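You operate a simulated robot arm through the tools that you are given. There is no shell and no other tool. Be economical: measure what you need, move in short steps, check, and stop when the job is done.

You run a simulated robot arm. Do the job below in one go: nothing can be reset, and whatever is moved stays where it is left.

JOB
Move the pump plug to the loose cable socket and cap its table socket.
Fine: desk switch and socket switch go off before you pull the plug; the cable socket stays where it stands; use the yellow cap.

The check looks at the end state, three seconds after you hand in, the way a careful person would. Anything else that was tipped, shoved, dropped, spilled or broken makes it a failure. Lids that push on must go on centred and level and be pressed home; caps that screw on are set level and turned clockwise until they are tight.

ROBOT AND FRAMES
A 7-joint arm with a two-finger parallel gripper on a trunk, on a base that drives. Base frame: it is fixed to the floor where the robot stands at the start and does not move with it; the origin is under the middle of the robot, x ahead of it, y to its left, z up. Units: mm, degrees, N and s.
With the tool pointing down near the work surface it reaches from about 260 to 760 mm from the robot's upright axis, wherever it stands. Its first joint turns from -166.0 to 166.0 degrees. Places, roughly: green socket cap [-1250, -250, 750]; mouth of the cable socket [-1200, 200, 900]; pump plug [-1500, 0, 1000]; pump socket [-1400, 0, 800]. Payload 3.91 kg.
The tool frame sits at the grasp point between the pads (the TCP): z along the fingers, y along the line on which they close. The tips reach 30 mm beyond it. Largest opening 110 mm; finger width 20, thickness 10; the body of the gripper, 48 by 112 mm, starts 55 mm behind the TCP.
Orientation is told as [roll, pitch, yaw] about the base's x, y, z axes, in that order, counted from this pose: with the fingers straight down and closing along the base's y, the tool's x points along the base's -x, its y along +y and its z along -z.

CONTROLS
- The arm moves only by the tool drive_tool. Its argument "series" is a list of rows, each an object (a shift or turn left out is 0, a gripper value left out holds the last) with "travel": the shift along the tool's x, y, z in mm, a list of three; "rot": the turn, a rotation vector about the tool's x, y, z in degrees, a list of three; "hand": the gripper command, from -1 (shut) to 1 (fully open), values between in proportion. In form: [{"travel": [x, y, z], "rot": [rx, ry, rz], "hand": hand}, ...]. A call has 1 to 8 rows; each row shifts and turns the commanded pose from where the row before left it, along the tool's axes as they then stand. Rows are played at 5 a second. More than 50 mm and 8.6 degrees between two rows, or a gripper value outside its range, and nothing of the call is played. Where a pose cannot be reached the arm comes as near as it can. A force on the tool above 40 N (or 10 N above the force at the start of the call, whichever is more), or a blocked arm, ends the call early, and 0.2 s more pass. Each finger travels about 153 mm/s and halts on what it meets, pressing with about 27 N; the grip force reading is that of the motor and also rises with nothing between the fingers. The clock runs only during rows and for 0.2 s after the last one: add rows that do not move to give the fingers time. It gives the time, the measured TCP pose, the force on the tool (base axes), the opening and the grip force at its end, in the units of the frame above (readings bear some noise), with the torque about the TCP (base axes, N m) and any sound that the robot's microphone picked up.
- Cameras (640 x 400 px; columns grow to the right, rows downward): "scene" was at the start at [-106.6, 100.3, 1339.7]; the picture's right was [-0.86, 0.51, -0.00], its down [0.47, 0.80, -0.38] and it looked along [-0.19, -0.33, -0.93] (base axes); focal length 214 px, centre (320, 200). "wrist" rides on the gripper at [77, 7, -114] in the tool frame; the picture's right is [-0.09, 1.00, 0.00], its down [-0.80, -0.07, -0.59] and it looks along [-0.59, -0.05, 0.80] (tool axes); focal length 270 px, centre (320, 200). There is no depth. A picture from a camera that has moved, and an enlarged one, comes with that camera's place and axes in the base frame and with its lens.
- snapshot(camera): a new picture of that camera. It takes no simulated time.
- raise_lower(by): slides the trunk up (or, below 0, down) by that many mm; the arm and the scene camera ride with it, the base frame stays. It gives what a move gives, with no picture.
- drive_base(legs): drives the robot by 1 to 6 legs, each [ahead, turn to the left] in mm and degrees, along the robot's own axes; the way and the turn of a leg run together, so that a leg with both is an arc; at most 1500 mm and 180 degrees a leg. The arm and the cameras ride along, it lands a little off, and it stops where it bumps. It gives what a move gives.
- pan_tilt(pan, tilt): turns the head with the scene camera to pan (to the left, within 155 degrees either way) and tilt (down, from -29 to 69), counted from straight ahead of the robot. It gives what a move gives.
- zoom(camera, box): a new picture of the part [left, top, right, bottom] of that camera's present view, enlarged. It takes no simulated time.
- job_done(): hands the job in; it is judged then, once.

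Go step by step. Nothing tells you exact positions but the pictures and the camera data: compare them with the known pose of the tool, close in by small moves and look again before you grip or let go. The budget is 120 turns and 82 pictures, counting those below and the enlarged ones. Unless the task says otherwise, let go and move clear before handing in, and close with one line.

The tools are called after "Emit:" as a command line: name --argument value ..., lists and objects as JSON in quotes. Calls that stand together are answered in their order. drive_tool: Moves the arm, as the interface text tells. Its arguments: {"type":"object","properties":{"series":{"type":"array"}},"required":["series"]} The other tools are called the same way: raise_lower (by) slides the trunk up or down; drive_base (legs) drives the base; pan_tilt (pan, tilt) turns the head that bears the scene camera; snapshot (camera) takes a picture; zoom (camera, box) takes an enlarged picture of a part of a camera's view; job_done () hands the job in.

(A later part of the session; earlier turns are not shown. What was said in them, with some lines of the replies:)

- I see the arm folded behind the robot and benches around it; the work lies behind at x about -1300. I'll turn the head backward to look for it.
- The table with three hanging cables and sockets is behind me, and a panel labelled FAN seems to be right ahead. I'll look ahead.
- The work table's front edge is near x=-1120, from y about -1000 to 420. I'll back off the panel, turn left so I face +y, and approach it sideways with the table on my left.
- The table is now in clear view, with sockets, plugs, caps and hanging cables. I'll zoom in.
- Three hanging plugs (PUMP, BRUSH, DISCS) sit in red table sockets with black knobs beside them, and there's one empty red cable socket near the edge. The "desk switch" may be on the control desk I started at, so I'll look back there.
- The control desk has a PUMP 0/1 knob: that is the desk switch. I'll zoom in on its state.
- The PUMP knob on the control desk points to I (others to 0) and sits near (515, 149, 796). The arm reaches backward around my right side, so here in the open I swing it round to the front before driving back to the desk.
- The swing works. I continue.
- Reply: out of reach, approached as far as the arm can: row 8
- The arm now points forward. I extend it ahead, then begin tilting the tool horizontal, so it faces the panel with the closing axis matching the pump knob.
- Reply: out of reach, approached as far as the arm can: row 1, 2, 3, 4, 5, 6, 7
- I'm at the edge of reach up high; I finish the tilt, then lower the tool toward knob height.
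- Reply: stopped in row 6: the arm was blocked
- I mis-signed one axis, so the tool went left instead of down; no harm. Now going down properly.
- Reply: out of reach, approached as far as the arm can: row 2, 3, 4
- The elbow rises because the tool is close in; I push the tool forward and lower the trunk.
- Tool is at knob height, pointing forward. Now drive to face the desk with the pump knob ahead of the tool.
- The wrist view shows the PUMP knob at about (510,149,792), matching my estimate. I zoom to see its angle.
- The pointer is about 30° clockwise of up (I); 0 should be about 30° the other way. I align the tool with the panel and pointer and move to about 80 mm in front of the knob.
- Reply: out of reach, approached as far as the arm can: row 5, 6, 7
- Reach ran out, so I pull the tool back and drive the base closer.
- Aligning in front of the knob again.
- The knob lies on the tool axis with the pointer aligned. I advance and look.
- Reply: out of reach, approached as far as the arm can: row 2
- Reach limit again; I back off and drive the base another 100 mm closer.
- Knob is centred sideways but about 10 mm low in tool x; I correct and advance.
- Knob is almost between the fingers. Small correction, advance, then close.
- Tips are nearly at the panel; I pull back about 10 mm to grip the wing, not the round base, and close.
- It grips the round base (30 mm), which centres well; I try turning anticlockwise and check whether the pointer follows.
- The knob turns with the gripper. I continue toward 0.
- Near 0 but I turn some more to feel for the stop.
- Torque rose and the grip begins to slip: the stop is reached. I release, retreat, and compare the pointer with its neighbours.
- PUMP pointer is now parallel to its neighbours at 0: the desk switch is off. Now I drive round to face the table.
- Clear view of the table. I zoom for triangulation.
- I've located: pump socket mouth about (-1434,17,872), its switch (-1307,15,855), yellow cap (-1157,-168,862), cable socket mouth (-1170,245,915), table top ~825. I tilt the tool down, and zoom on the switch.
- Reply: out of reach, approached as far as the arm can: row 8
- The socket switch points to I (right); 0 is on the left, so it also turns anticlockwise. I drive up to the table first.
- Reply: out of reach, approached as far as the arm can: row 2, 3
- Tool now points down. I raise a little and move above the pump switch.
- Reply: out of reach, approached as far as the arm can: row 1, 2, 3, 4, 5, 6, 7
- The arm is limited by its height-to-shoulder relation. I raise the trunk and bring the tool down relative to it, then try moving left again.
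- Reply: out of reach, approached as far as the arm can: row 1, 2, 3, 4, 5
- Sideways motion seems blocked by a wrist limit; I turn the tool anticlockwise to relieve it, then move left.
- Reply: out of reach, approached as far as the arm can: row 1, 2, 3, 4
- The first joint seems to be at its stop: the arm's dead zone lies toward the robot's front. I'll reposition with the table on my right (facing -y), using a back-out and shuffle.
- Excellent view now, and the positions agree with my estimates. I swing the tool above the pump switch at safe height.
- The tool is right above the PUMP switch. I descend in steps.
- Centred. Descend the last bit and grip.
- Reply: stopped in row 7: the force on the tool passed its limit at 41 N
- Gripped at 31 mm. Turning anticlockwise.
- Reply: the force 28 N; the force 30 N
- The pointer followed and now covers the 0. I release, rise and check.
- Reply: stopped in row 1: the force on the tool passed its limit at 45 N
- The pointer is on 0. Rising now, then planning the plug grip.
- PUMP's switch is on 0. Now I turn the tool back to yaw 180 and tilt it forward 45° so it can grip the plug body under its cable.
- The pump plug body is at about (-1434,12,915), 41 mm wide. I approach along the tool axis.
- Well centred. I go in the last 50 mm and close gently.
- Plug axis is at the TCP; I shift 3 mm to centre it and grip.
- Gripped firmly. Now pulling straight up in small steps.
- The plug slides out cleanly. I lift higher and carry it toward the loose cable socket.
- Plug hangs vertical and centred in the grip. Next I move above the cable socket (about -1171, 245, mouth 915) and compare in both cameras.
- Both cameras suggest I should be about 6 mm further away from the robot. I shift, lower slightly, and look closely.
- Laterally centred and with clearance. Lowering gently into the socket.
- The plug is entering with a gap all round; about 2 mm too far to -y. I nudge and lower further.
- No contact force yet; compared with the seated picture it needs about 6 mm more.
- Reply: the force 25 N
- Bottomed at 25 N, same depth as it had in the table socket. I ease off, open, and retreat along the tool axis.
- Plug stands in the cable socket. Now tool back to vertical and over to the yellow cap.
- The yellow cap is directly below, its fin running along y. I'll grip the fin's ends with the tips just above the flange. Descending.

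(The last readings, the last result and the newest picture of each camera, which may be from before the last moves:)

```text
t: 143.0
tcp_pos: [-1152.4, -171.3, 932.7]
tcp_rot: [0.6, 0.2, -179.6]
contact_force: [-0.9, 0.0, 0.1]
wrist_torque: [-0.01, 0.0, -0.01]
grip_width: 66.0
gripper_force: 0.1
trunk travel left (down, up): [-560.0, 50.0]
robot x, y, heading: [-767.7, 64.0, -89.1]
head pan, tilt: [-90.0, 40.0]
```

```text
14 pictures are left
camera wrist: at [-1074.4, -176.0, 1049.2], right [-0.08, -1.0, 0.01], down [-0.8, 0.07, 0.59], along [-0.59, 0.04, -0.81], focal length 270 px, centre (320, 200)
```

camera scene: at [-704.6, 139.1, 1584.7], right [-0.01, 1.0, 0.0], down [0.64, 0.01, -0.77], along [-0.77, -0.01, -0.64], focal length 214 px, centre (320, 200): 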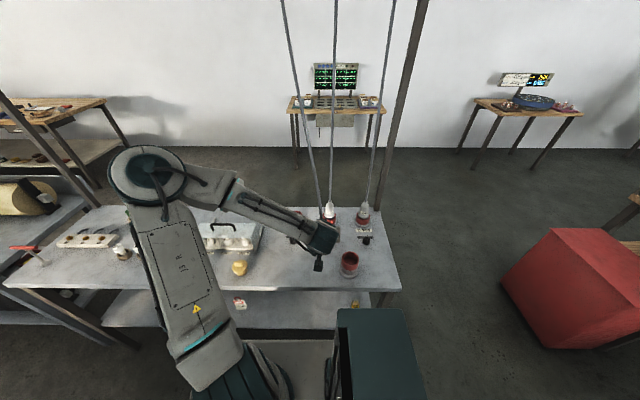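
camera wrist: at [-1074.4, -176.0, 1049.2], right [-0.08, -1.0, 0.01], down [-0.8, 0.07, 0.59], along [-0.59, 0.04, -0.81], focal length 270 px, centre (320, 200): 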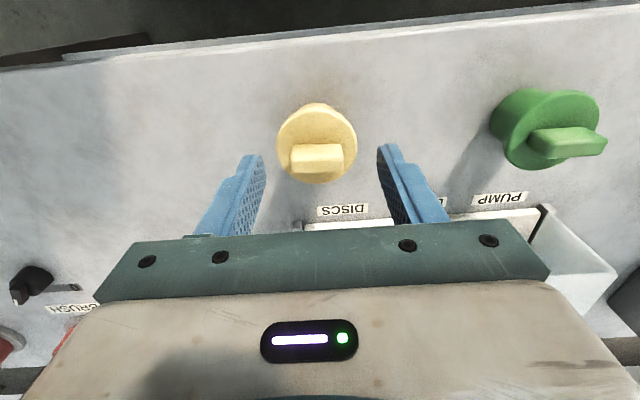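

Aligned; small shift and descend until the tips are beside the fin.

Emit:
drive_tool --series '[{"travel": [0, -1.9, 10]}, {"travel": [0, 0, 8]}, {}]'

Emit:
zoom --camera "wrist" --box '[220, 90, 420, 240]'

```text
t: 143.8
tcp_pos: [-1152.7, -169.3, 915.9]
tcp_rot: [0.6, 0.1, -179.6]
contact_force: [-0.2, 0.7, 0.3]
wrist_torque: [0.01, -0.01, 0.0]
grip_width: 66.0
gripper_force: 0.1
trunk travel left (down, up): [-560.0, 50.0]
robot x, y, heading: [-765.1, 65.4, -89.1]
head pan, tilt: [-90.0, 40.0]
```

```text
2.67 times, centred on (320, 165) of wrist
camera zoom: at [-1074.5, -174.9, 1031.5], right [-0.08, -1.0, 0.01], down [-0.8, 0.07, 0.59], along [-0.59, 0.04, -0.81], focal length 721 px, centre (320, 293)
```

zoom: 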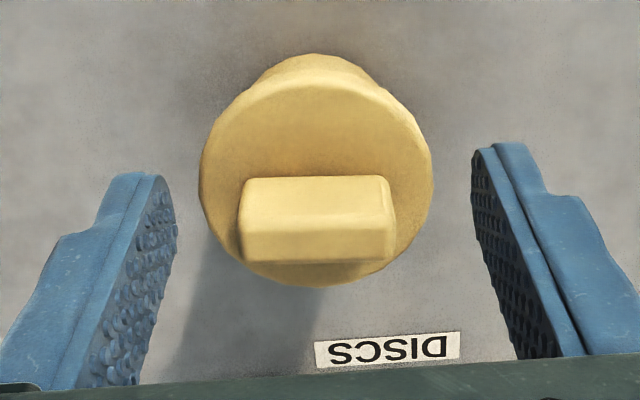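

Fin is between the fingers, tips about 10 mm above the flange. Lower 6 mm and close.

Emit:
drive_tool --series '[{"travel": [0, 0, 6]}, {"hand": -0.1}, {"hand": -0.3}, {"hand": -0.6}, {"hand": -1}, {}, {}]'

Emit:
zoom --camera "wrist" --box '[220, 90, 420, 240]'

```text
t: 145.4
tcp_pos: [-1154.1, -169.4, 910.2]
tcp_rot: [0.7, 0.2, -179.7]
contact_force: [-1.6, 0.4, 4.8]
wrist_torque: [-0.03, 0.1, 0.0]
grip_width: 33.1
gripper_force: 26.6
trunk travel left (down, up): [-560.0, 50.0]
robot x, y, heading: [-768.0, 63.4, -89.2]
head pan, tilt: [-90.0, 40.0]
```

```text
2.67 times, centred on (320, 165) of wrist
camera zoom: at [-1074.7, -174.6, 1025.8], right [-0.08, -1.0, 0.01], down [-0.8, 0.07, 0.59], along [-0.59, 0.04, -0.81], focal length 721 px, centre (320, 293)
```

zoom: 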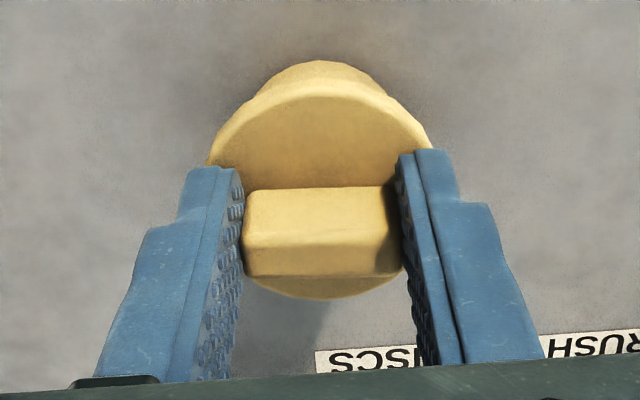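

Gripped. Lift, go to y=15 first (clear of the box), then back to the pump socket.

Emit:
drive_tool --series '[{"travel": [0, 0, -30]}, {"travel": [0, 0, -40]}, {"travel": [0, 0, -40]}, {"travel": [0, -46, 0]}, {"travel": [0, -46, 0]}, {"travel": [0, -46, 0]}, {"travel": [0, -46, 0]}, {}]'

Emit:
drive_tool --series '[{"travel": [-46, 0, 0]}, {"travel": [-46, 0, 0]}, {"travel": [-46, 0, 0]}, {"travel": [-46, 0, 0]}, {}]'

Emit:
snapshot --camera "wrist"

Emit:
snapshot --camera "scene"

```text
t: 147.2
tcp_pos: [-1154.6, 17.5, 1017.2]
tcp_rot: [0.6, 0.2, -179.6]
contact_force: [0.7, 0.8, -0.3]
wrist_torque: [0.01, -0.02, 0.0]
grip_width: 33.0
gripper_force: 26.6
trunk travel left (down, up): [-560.0, 50.0]
robot x, y, heading: [-769.9, 61.0, -89.3]
head pan, tilt: [-90.0, 40.0]
```

```text
t: 148.4
tcp_pos: [-1340.8, 14.2, 1019.0]
tcp_rot: [0.6, 0.2, -179.7]
contact_force: [-0.6, -0.4, -0.8]
wrist_torque: [-0.01, 0.04, 0.02]
grip_width: 33.2
gripper_force: 27.5
trunk travel left (down, up): [-560.0, 50.0]
robot x, y, heading: [-764.2, 62.5, -89.3]
head pan, tilt: [-90.0, 40.0]
```

```text
11 pictures are left
camera wrist: at [-1261.8, 9.9, 1134.5], right [-0.08, -1.0, 0.01], down [-0.8, 0.07, 0.59], along [-0.59, 0.04, -0.81], focal length 270 px, centre (320, 200)
```

wrist: 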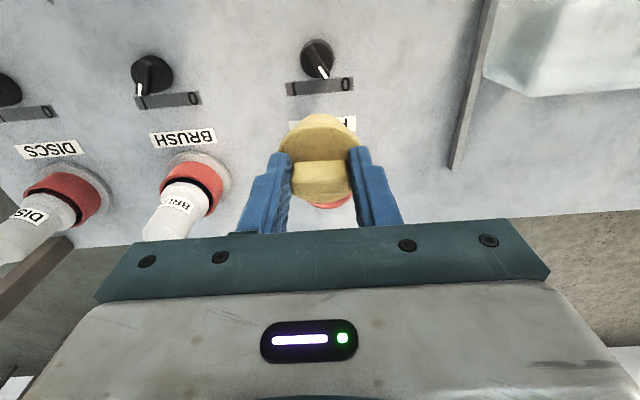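

```text
10 pictures are left
camera scene: at [-704.2, 139.2, 1584.7], right [-0.01, 1.0, 0.0], down [0.64, 0.01, -0.77], along [-0.77, -0.01, -0.64], focal length 214 px, centre (320, 200)
```

scene: 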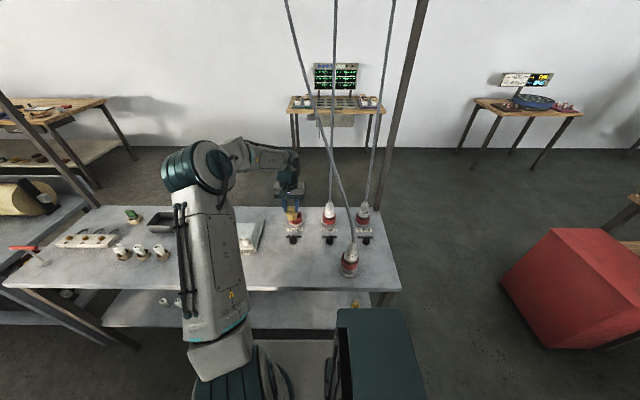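

The plug sits well in the cable socket. Now above the pump socket, lowering to just above its rim for a close look.

Emit:
drive_tool --series '[{"travel": [-47.5, 0.5, 0]}, {"travel": [-47.5, 0, 0]}, {"travel": [0, 0, 22]}, {"travel": [0, 0, 20]}, {}]'

Emit:
zoom --camera "wrist" --box '[220, 90, 420, 240]'

Emit:
zoom --camera "scene" --box '[265, 185, 355, 255]'

```text
t: 149.6
tcp_pos: [-1431.8, 12.3, 973.2]
tcp_rot: [0.6, 0.2, -179.6]
contact_force: [0.7, 0.5, -0.4]
wrist_torque: [-0.01, 0.0, 0.01]
grip_width: 33.1
gripper_force: 26.9
trunk travel left (down, up): [-560.0, 50.0]
robot x, y, heading: [-765.8, 64.3, -89.1]
head pan, tilt: [-90.0, 40.0]
```

```text
2.67 times, centred on (320, 165) of wrist
camera zoom: at [-1354.8, 7.4, 1088.8], right [-0.08, -1.0, 0.01], down [-0.8, 0.07, 0.59], along [-0.59, 0.04, -0.81], focal length 721 px, centre (320, 293)
```

zoom: 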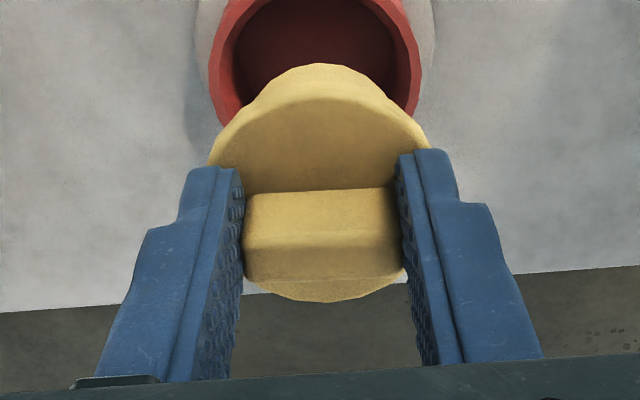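

```text
5.71 times, centred on (310, 220) of scene
camera zoom: at [-704.6, 139.2, 1584.8], right [-0.01, 1.0, 0.0], down [0.64, 0.01, -0.77], along [-0.77, -0.01, -0.64], focal length 1226 px, centre (377, 86)
```

zoom: 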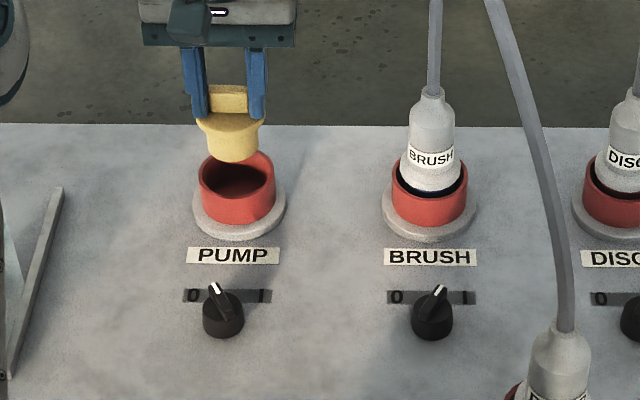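

The cap needs about +2 mm in x and +1.7 mm in y. I shift and lower another 18 mm, then check.

Emit:
drive_tool --series '[{"travel": [2.5, -1.7, 0]}, {"travel": [0, 0, 9]}, {"travel": [0, 0, 9]}, {}]'

Emit:
zoom --camera "wrist" --box '[220, 65, 420, 190]'

```text
t: 150.6
tcp_pos: [-1430.4, 14.3, 956.6]
tcp_rot: [0.6, 0.1, -179.7]
contact_force: [0.0, -0.3, -0.2]
wrist_torque: [0.0, 0.01, 0.01]
grip_width: 33.1
gripper_force: 26.8
trunk travel left (down, up): [-560.0, 50.0]
robot x, y, heading: [-768.0, 62.7, -88.9]
head pan, tilt: [-90.0, 40.0]
```

```text
3.20 times, centred on (320, 128) of wrist
camera zoom: at [-1352.9, 9.1, 1071.3], right [-0.08, -1.0, 0.01], down [-0.8, 0.07, 0.59], along [-0.59, 0.04, -0.81], focal length 865 px, centre (320, 432)
```

zoom: 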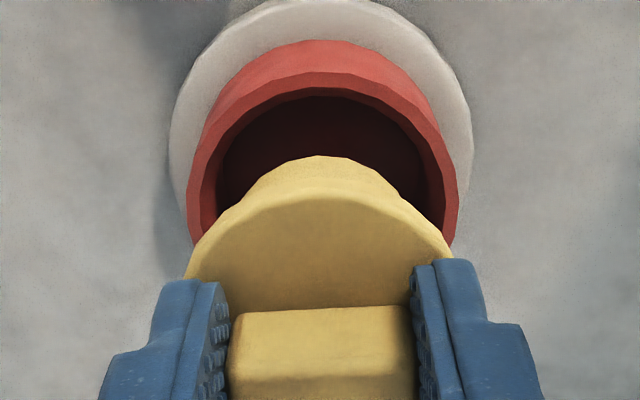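

Centred laterally within a millimetre; 1.5 mm back in x, then lower in.

Emit:
drive_tool --series '[{"travel": [-1.5, 0.3, 5]}, {"travel": [0, 0, 7]}, {"travel": [0, 0, 7]}, {}]'

Emit:
zoom --camera "wrist" --box '[220, 65, 420, 190]'

```text
t: 151.5
tcp_pos: [-1436.0, 13.1, 949.0]
tcp_rot: [0.5, -0.6, -179.5]
contact_force: [0.8, -0.3, 17.5]
wrist_torque: [0.11, 0.32, -0.02]
grip_width: 32.7
gripper_force: 26.9
trunk travel left (down, up): [-560.0, 50.0]
robot x, y, heading: [-767.5, 63.6, -89.3]
head pan, tilt: [-90.0, 40.0]
stopped in row 4: the force on the tool passed its limit at 43 N (the readings are from after the stop); the commanded pose is now the measured one
```

```text
3.20 times, centred on (320, 128) of wrist
camera zoom: at [-1355.1, 9.0, 1062.2], right [-0.08, -1.0, 0.01], down [-0.79, 0.07, 0.6], along [-0.6, 0.04, -0.8], focal length 865 px, centre (320, 432)
```

zoom: 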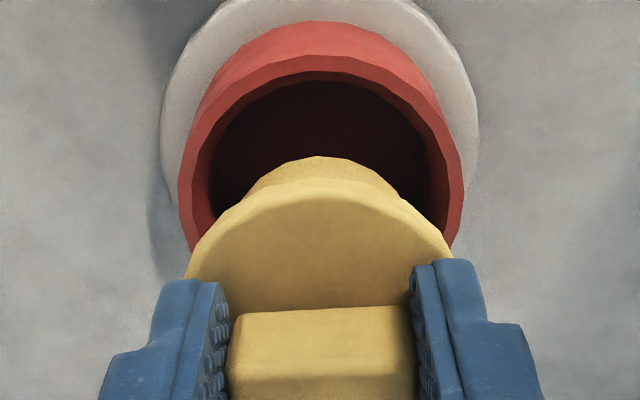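

The cap's far side touched the rim: the tool had drifted to about -1436, while both views put the socket at about -1430. I lift and correct +6.5 mm in x.

Emit:
drive_tool --series '[{"travel": [0, 0, -6]}, {"travel": [3.5, 0, -4]}, {"travel": [3, 0, 0]}, {}, {}]'

Emit:
zoom --camera "wrist" --box '[220, 65, 420, 190]'

```text
t: 152.7
tcp_pos: [-1428.8, 14.5, 954.0]
tcp_rot: [0.5, -0.4, -179.6]
contact_force: [0.7, -0.7, 0.0]
wrist_torque: [0.03, 0.02, 0.02]
grip_width: 33.2
gripper_force: 26.7
trunk travel left (down, up): [-560.0, 50.0]
robot x, y, heading: [-769.9, 61.1, -89.1]
head pan, tilt: [-90.0, 40.0]
```

```text
3.20 times, centred on (320, 128) of wrist
camera zoom: at [-1349.3, 9.4, 1068.7], right [-0.08, -1.0, 0.01], down [-0.8, 0.07, 0.6], along [-0.6, 0.04, -0.8], focal length 865 px, centre (320, 432)
```

zoom: 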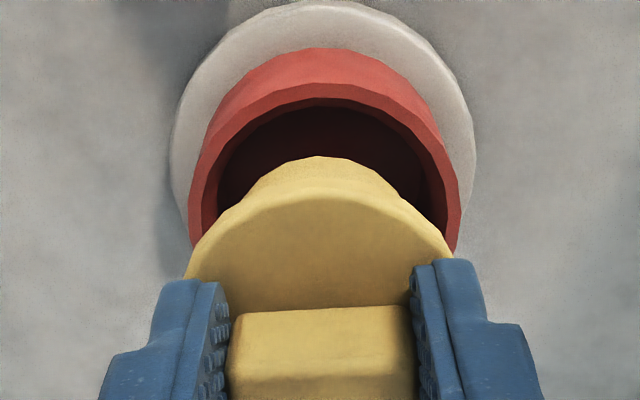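

The contact torque shows the touch was on the far rim, so the socket centre is near x=-1426. I shift 2.5 mm more and lower gently.

Emit:
drive_tool --series '[{"travel": [2.7, 0, 0]}, {"travel": [0, 0, 4]}, {"travel": [0, 0, 4]}, {"travel": [0, 0, 4]}, {}]'

```text
t: 153.9
tcp_pos: [-1425.4, 13.8, 941.5]
tcp_rot: [0.6, -0.3, -179.7]
contact_force: [-1.0, -0.1, -0.7]
wrist_torque: [-0.03, 0.06, 0.01]
grip_width: 32.8
gripper_force: 27.1
trunk travel left (down, up): [-560.0, 50.0]
robot x, y, heading: [-765.1, 62.7, -89.2]
head pan, tilt: [-90.0, 40.0]
```

Past the earlier contact height with no force: it's in. Continuing down and watching the force.

Emit:
drive_tool --series '[{"travel": [0, 0, 3]}, {"travel": [0, 0, 3]}, {"travel": [0, 0, 3]}, {}]'

Emit:
zoom --camera "wrist" --box '[220, 65, 420, 190]'

```text
t: 154.9
tcp_pos: [-1426.3, 14.3, 932.3]
tcp_rot: [0.6, -0.3, -179.5]
contact_force: [-0.2, 0.1, -0.2]
wrist_torque: [0.0, -0.03, 0.01]
grip_width: 32.9
gripper_force: 27.4
trunk travel left (down, up): [-560.0, 50.0]
robot x, y, heading: [-766.7, 64.3, -89.3]
head pan, tilt: [-90.0, 40.0]
```

```text
3.20 times, centred on (320, 128) of wrist
camera zoom: at [-1346.5, 9.0, 1048.1], right [-0.08, -1.0, 0.01], down [-0.8, 0.07, 0.6], along [-0.6, 0.04, -0.8], focal length 865 px, centre (320, 432)
```

zoom: 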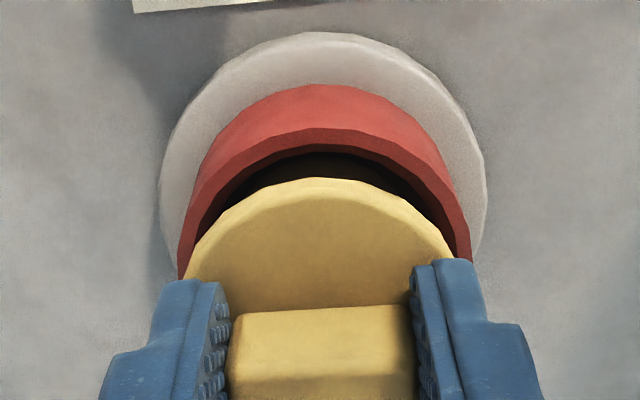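

Cap body is in and the flange is nearing the rim. A 1 mm sideways trim, then on down.

Emit:
drive_tool --series '[{"travel": [0, 1, 3]}, {"travel": [0, 0, 3]}, {"travel": [0, 0, 3]}, {"travel": [0, 0, 3]}, {}]'

Emit:
drive_tool --series '[{"travel": [0, 0, 2]}, {"travel": [0, 0, 2]}, {"travel": [0, 0, 2]}, {}]'

```text
t: 156.1
tcp_pos: [-1425.4, 12.4, 920.2]
tcp_rot: [0.5, -0.4, -179.6]
contact_force: [-0.3, -0.3, 1.9]
wrist_torque: [0.01, 0.1, 0.03]
grip_width: 32.8
gripper_force: 26.7
trunk travel left (down, up): [-560.0, 50.0]
robot x, y, heading: [-767.9, 63.8, -89.4]
head pan, tilt: [-90.0, 40.0]
```

```text
t: 157.1
tcp_pos: [-1425.3, 12.9, 919.2]
tcp_rot: [0.5, -0.9, -179.5]
contact_force: [3.7, 0.7, 37.0]
wrist_torque: [-0.04, 0.01, 0.01]
grip_width: 32.9
gripper_force: 26.8
trunk travel left (down, up): [-560.0, 50.0]
robot x, y, heading: [-772.0, 62.2, -89.1]
head pan, tilt: [-90.0, 40.0]
```

Firm 37 N with almost no torque: it is pressing home evenly. I check visually.

Emit:
zoom --camera "scene" --box '[265, 185, 355, 255]'

Emit:
zoom --camera "wrist" --box '[220, 65, 420, 190]'

```text
5.71 times, centred on (310, 220) of scene
camera zoom: at [-699.6, 139.5, 1584.9], right [-0.01, 1.0, 0.0], down [0.64, 0.01, -0.77], along [-0.77, -0.01, -0.64], focal length 1226 px, centre (377, 86)
```

zoom: 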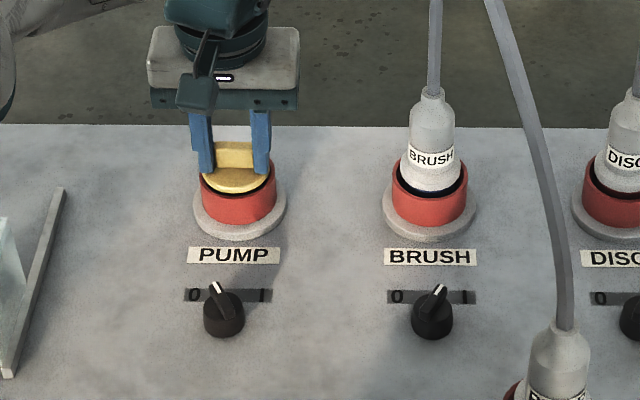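

```text
3.20 times, centred on (320, 128) of wrist
camera zoom: at [-1345.1, 7.7, 1033.9], right [-0.08, -1.0, 0.01], down [-0.79, 0.07, 0.61], along [-0.6, 0.04, -0.8], focal length 865 px, centre (320, 432)
```

zoom: 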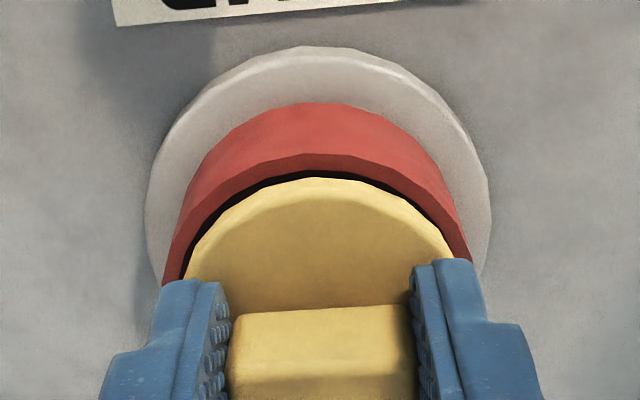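

It sits centred inside the rim on a hard stop. One more firm push, then release and back off.

Emit:
drive_tool --series '[{"travel": [0, 0, 2]}, {}]'

Emit:
drive_tool --series '[{"travel": [0, 0, -5]}, {"hand": -0.2}, {"hand": 0.1}, {}, {}]'

```text
t: 157.7
tcp_pos: [-1427.2, 12.5, 919.8]
tcp_rot: [0.5, -1.2, -179.6]
contact_force: [7.3, 0.0, 16.9]
wrist_torque: [-0.02, -0.35, 0.0]
grip_width: 33.0
gripper_force: 26.9
trunk travel left (down, up): [-560.0, 50.0]
robot x, y, heading: [-769.3, 61.5, -89.4]
head pan, tilt: [-90.0, 40.0]
stopped in row 2: the force on the tool passed its limit at 48 N (the readings are from after the stop); the commanded pose is now the measured one
```

```text
t: 158.9
tcp_pos: [-1428.2, 12.2, 920.6]
tcp_rot: [0.6, -0.8, -179.5]
contact_force: [0.0, 0.7, -0.7]
wrist_torque: [0.0, -0.02, -0.02]
grip_width: 60.6
gripper_force: 0.1
trunk travel left (down, up): [-560.0, 50.0]
robot x, y, heading: [-767.3, 60.5, -89.2]
head pan, tilt: [-90.0, 40.0]
```

To be sure the cap is home after letting go, I rise, close the fingers, and press once more on top of the fin.

Emit:
drive_tool --series '[{"travel": [0, 0, -25]}, {"travel": [0, 0, -25]}, {"hand": -1}, {}, {}, {}]'

Emit:
drive_tool --series '[{"travel": [1.5, 0, 7]}, {"travel": [0, 0, 5]}, {"travel": [0, 0, 4]}, {}]'

```text
t: 160.3
tcp_pos: [-1427.1, 13.2, 971.0]
tcp_rot: [0.6, -0.8, -179.5]
contact_force: [-0.2, 0.3, 0.1]
wrist_torque: [0.01, -0.04, 0.02]
grip_width: 0.1
gripper_force: 27.3
trunk travel left (down, up): [-560.0, 50.0]
robot x, y, heading: [-767.9, 60.0, -89.4]
head pan, tilt: [-90.0, 40.0]
```

```text
t: 161.3
tcp_pos: [-1426.9, 13.0, 954.5]
tcp_rot: [0.5, -0.8, -179.4]
contact_force: [-0.4, 0.2, -1.4]
wrist_torque: [-0.01, 0.01, -0.01]
grip_width: 0.0
gripper_force: 27.2
trunk travel left (down, up): [-560.0, 50.0]
robot x, y, heading: [-769.7, 58.3, -89.1]
head pan, tilt: [-90.0, 40.0]
```

Emit:
drive_tool --series '[{"travel": [0, 0, 4]}, {"travel": [0, 0, 3]}, {"travel": [0, 0, 3]}, {}]'

```text
t: 162.3
tcp_pos: [-1426.0, 12.1, 944.6]
tcp_rot: [0.5, -0.8, -179.5]
contact_force: [1.2, 0.1, -0.4]
wrist_torque: [-0.02, 0.02, 0.0]
grip_width: 0.0
gripper_force: 27.1
trunk travel left (down, up): [-560.0, 50.0]
robot x, y, heading: [-765.3, 62.7, -89.1]
head pan, tilt: [-90.0, 40.0]
```

No contact yet (tips at about 915); a little further.

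Emit:
drive_tool --series '[{"travel": [0, 0, 2]}, {"travel": [0, 0, 2]}, {"travel": [0, 0, 2]}, {"travel": [0, 0, 2]}, {}]'

```text
t: 163.5
tcp_pos: [-1425.1, 13.1, 940.3]
tcp_rot: [0.6, -1.4, -179.5]
contact_force: [0.6, -0.1, 28.9]
wrist_torque: [-0.04, 0.18, -0.01]
grip_width: 0.0
gripper_force: 26.9
trunk travel left (down, up): [-560.0, 50.0]
robot x, y, heading: [-767.9, 64.8, -89.0]
head pan, tilt: [-90.0, 40.0]
```

Pressed at 29 N on the fin. I retreat up and clear, and take a final look.

Emit:
drive_tool --series '[{"travel": [0, 0, -20]}, {"travel": [0, 0, -45]}, {"travel": [0, 0, -45]}, {"travel": [45, 15, 0]}, {"travel": [45, 15, 0]}, {"travel": [45, 15, 0]}, {"travel": [0, 45, 0]}, {}]'

Emit:
zoom --camera "scene" --box '[255, 180, 385, 290]'

```text
t: 165.3
tcp_pos: [-1289.4, -74.8, 1046.1]
tcp_rot: [0.6, -0.7, -179.6]
contact_force: [0.1, -0.1, 0.0]
wrist_torque: [0.01, -0.02, -0.01]
grip_width: 0.0
gripper_force: 27.0
trunk travel left (down, up): [-560.0, 50.0]
robot x, y, heading: [-768.0, 61.6, -89.3]
head pan, tilt: [-90.0, 40.0]
```

```text
3.64 times, centred on (320, 235) of scene
camera zoom: at [-704.4, 139.3, 1584.8], right [-0.01, 1.0, 0.0], down [0.64, 0.01, -0.77], along [-0.77, -0.01, -0.64], focal length 780 px, centre (320, 73)
```

zoom: 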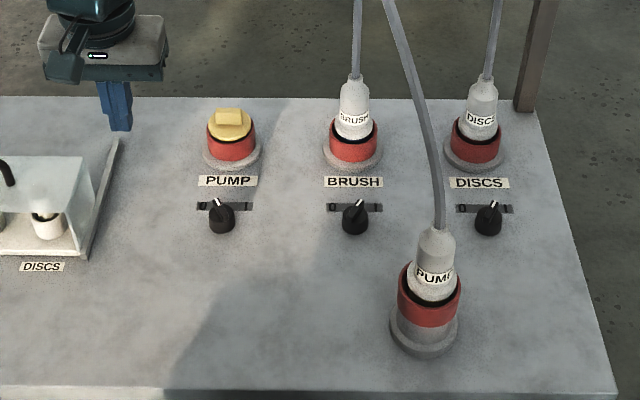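

The yellow cap sits level and centred in the pump's table socket. The pump plug is fully in the cable socket, which hasn't moved, and both switches are on 0. The arm is clear, so I'm handing in.

Emit:
job_done

```text
The job is handed in.
```

I moved the pump plug to the loose cable socket and pushed the yellow cap into its table socket, after turning the desk switch and then the socket switch off.
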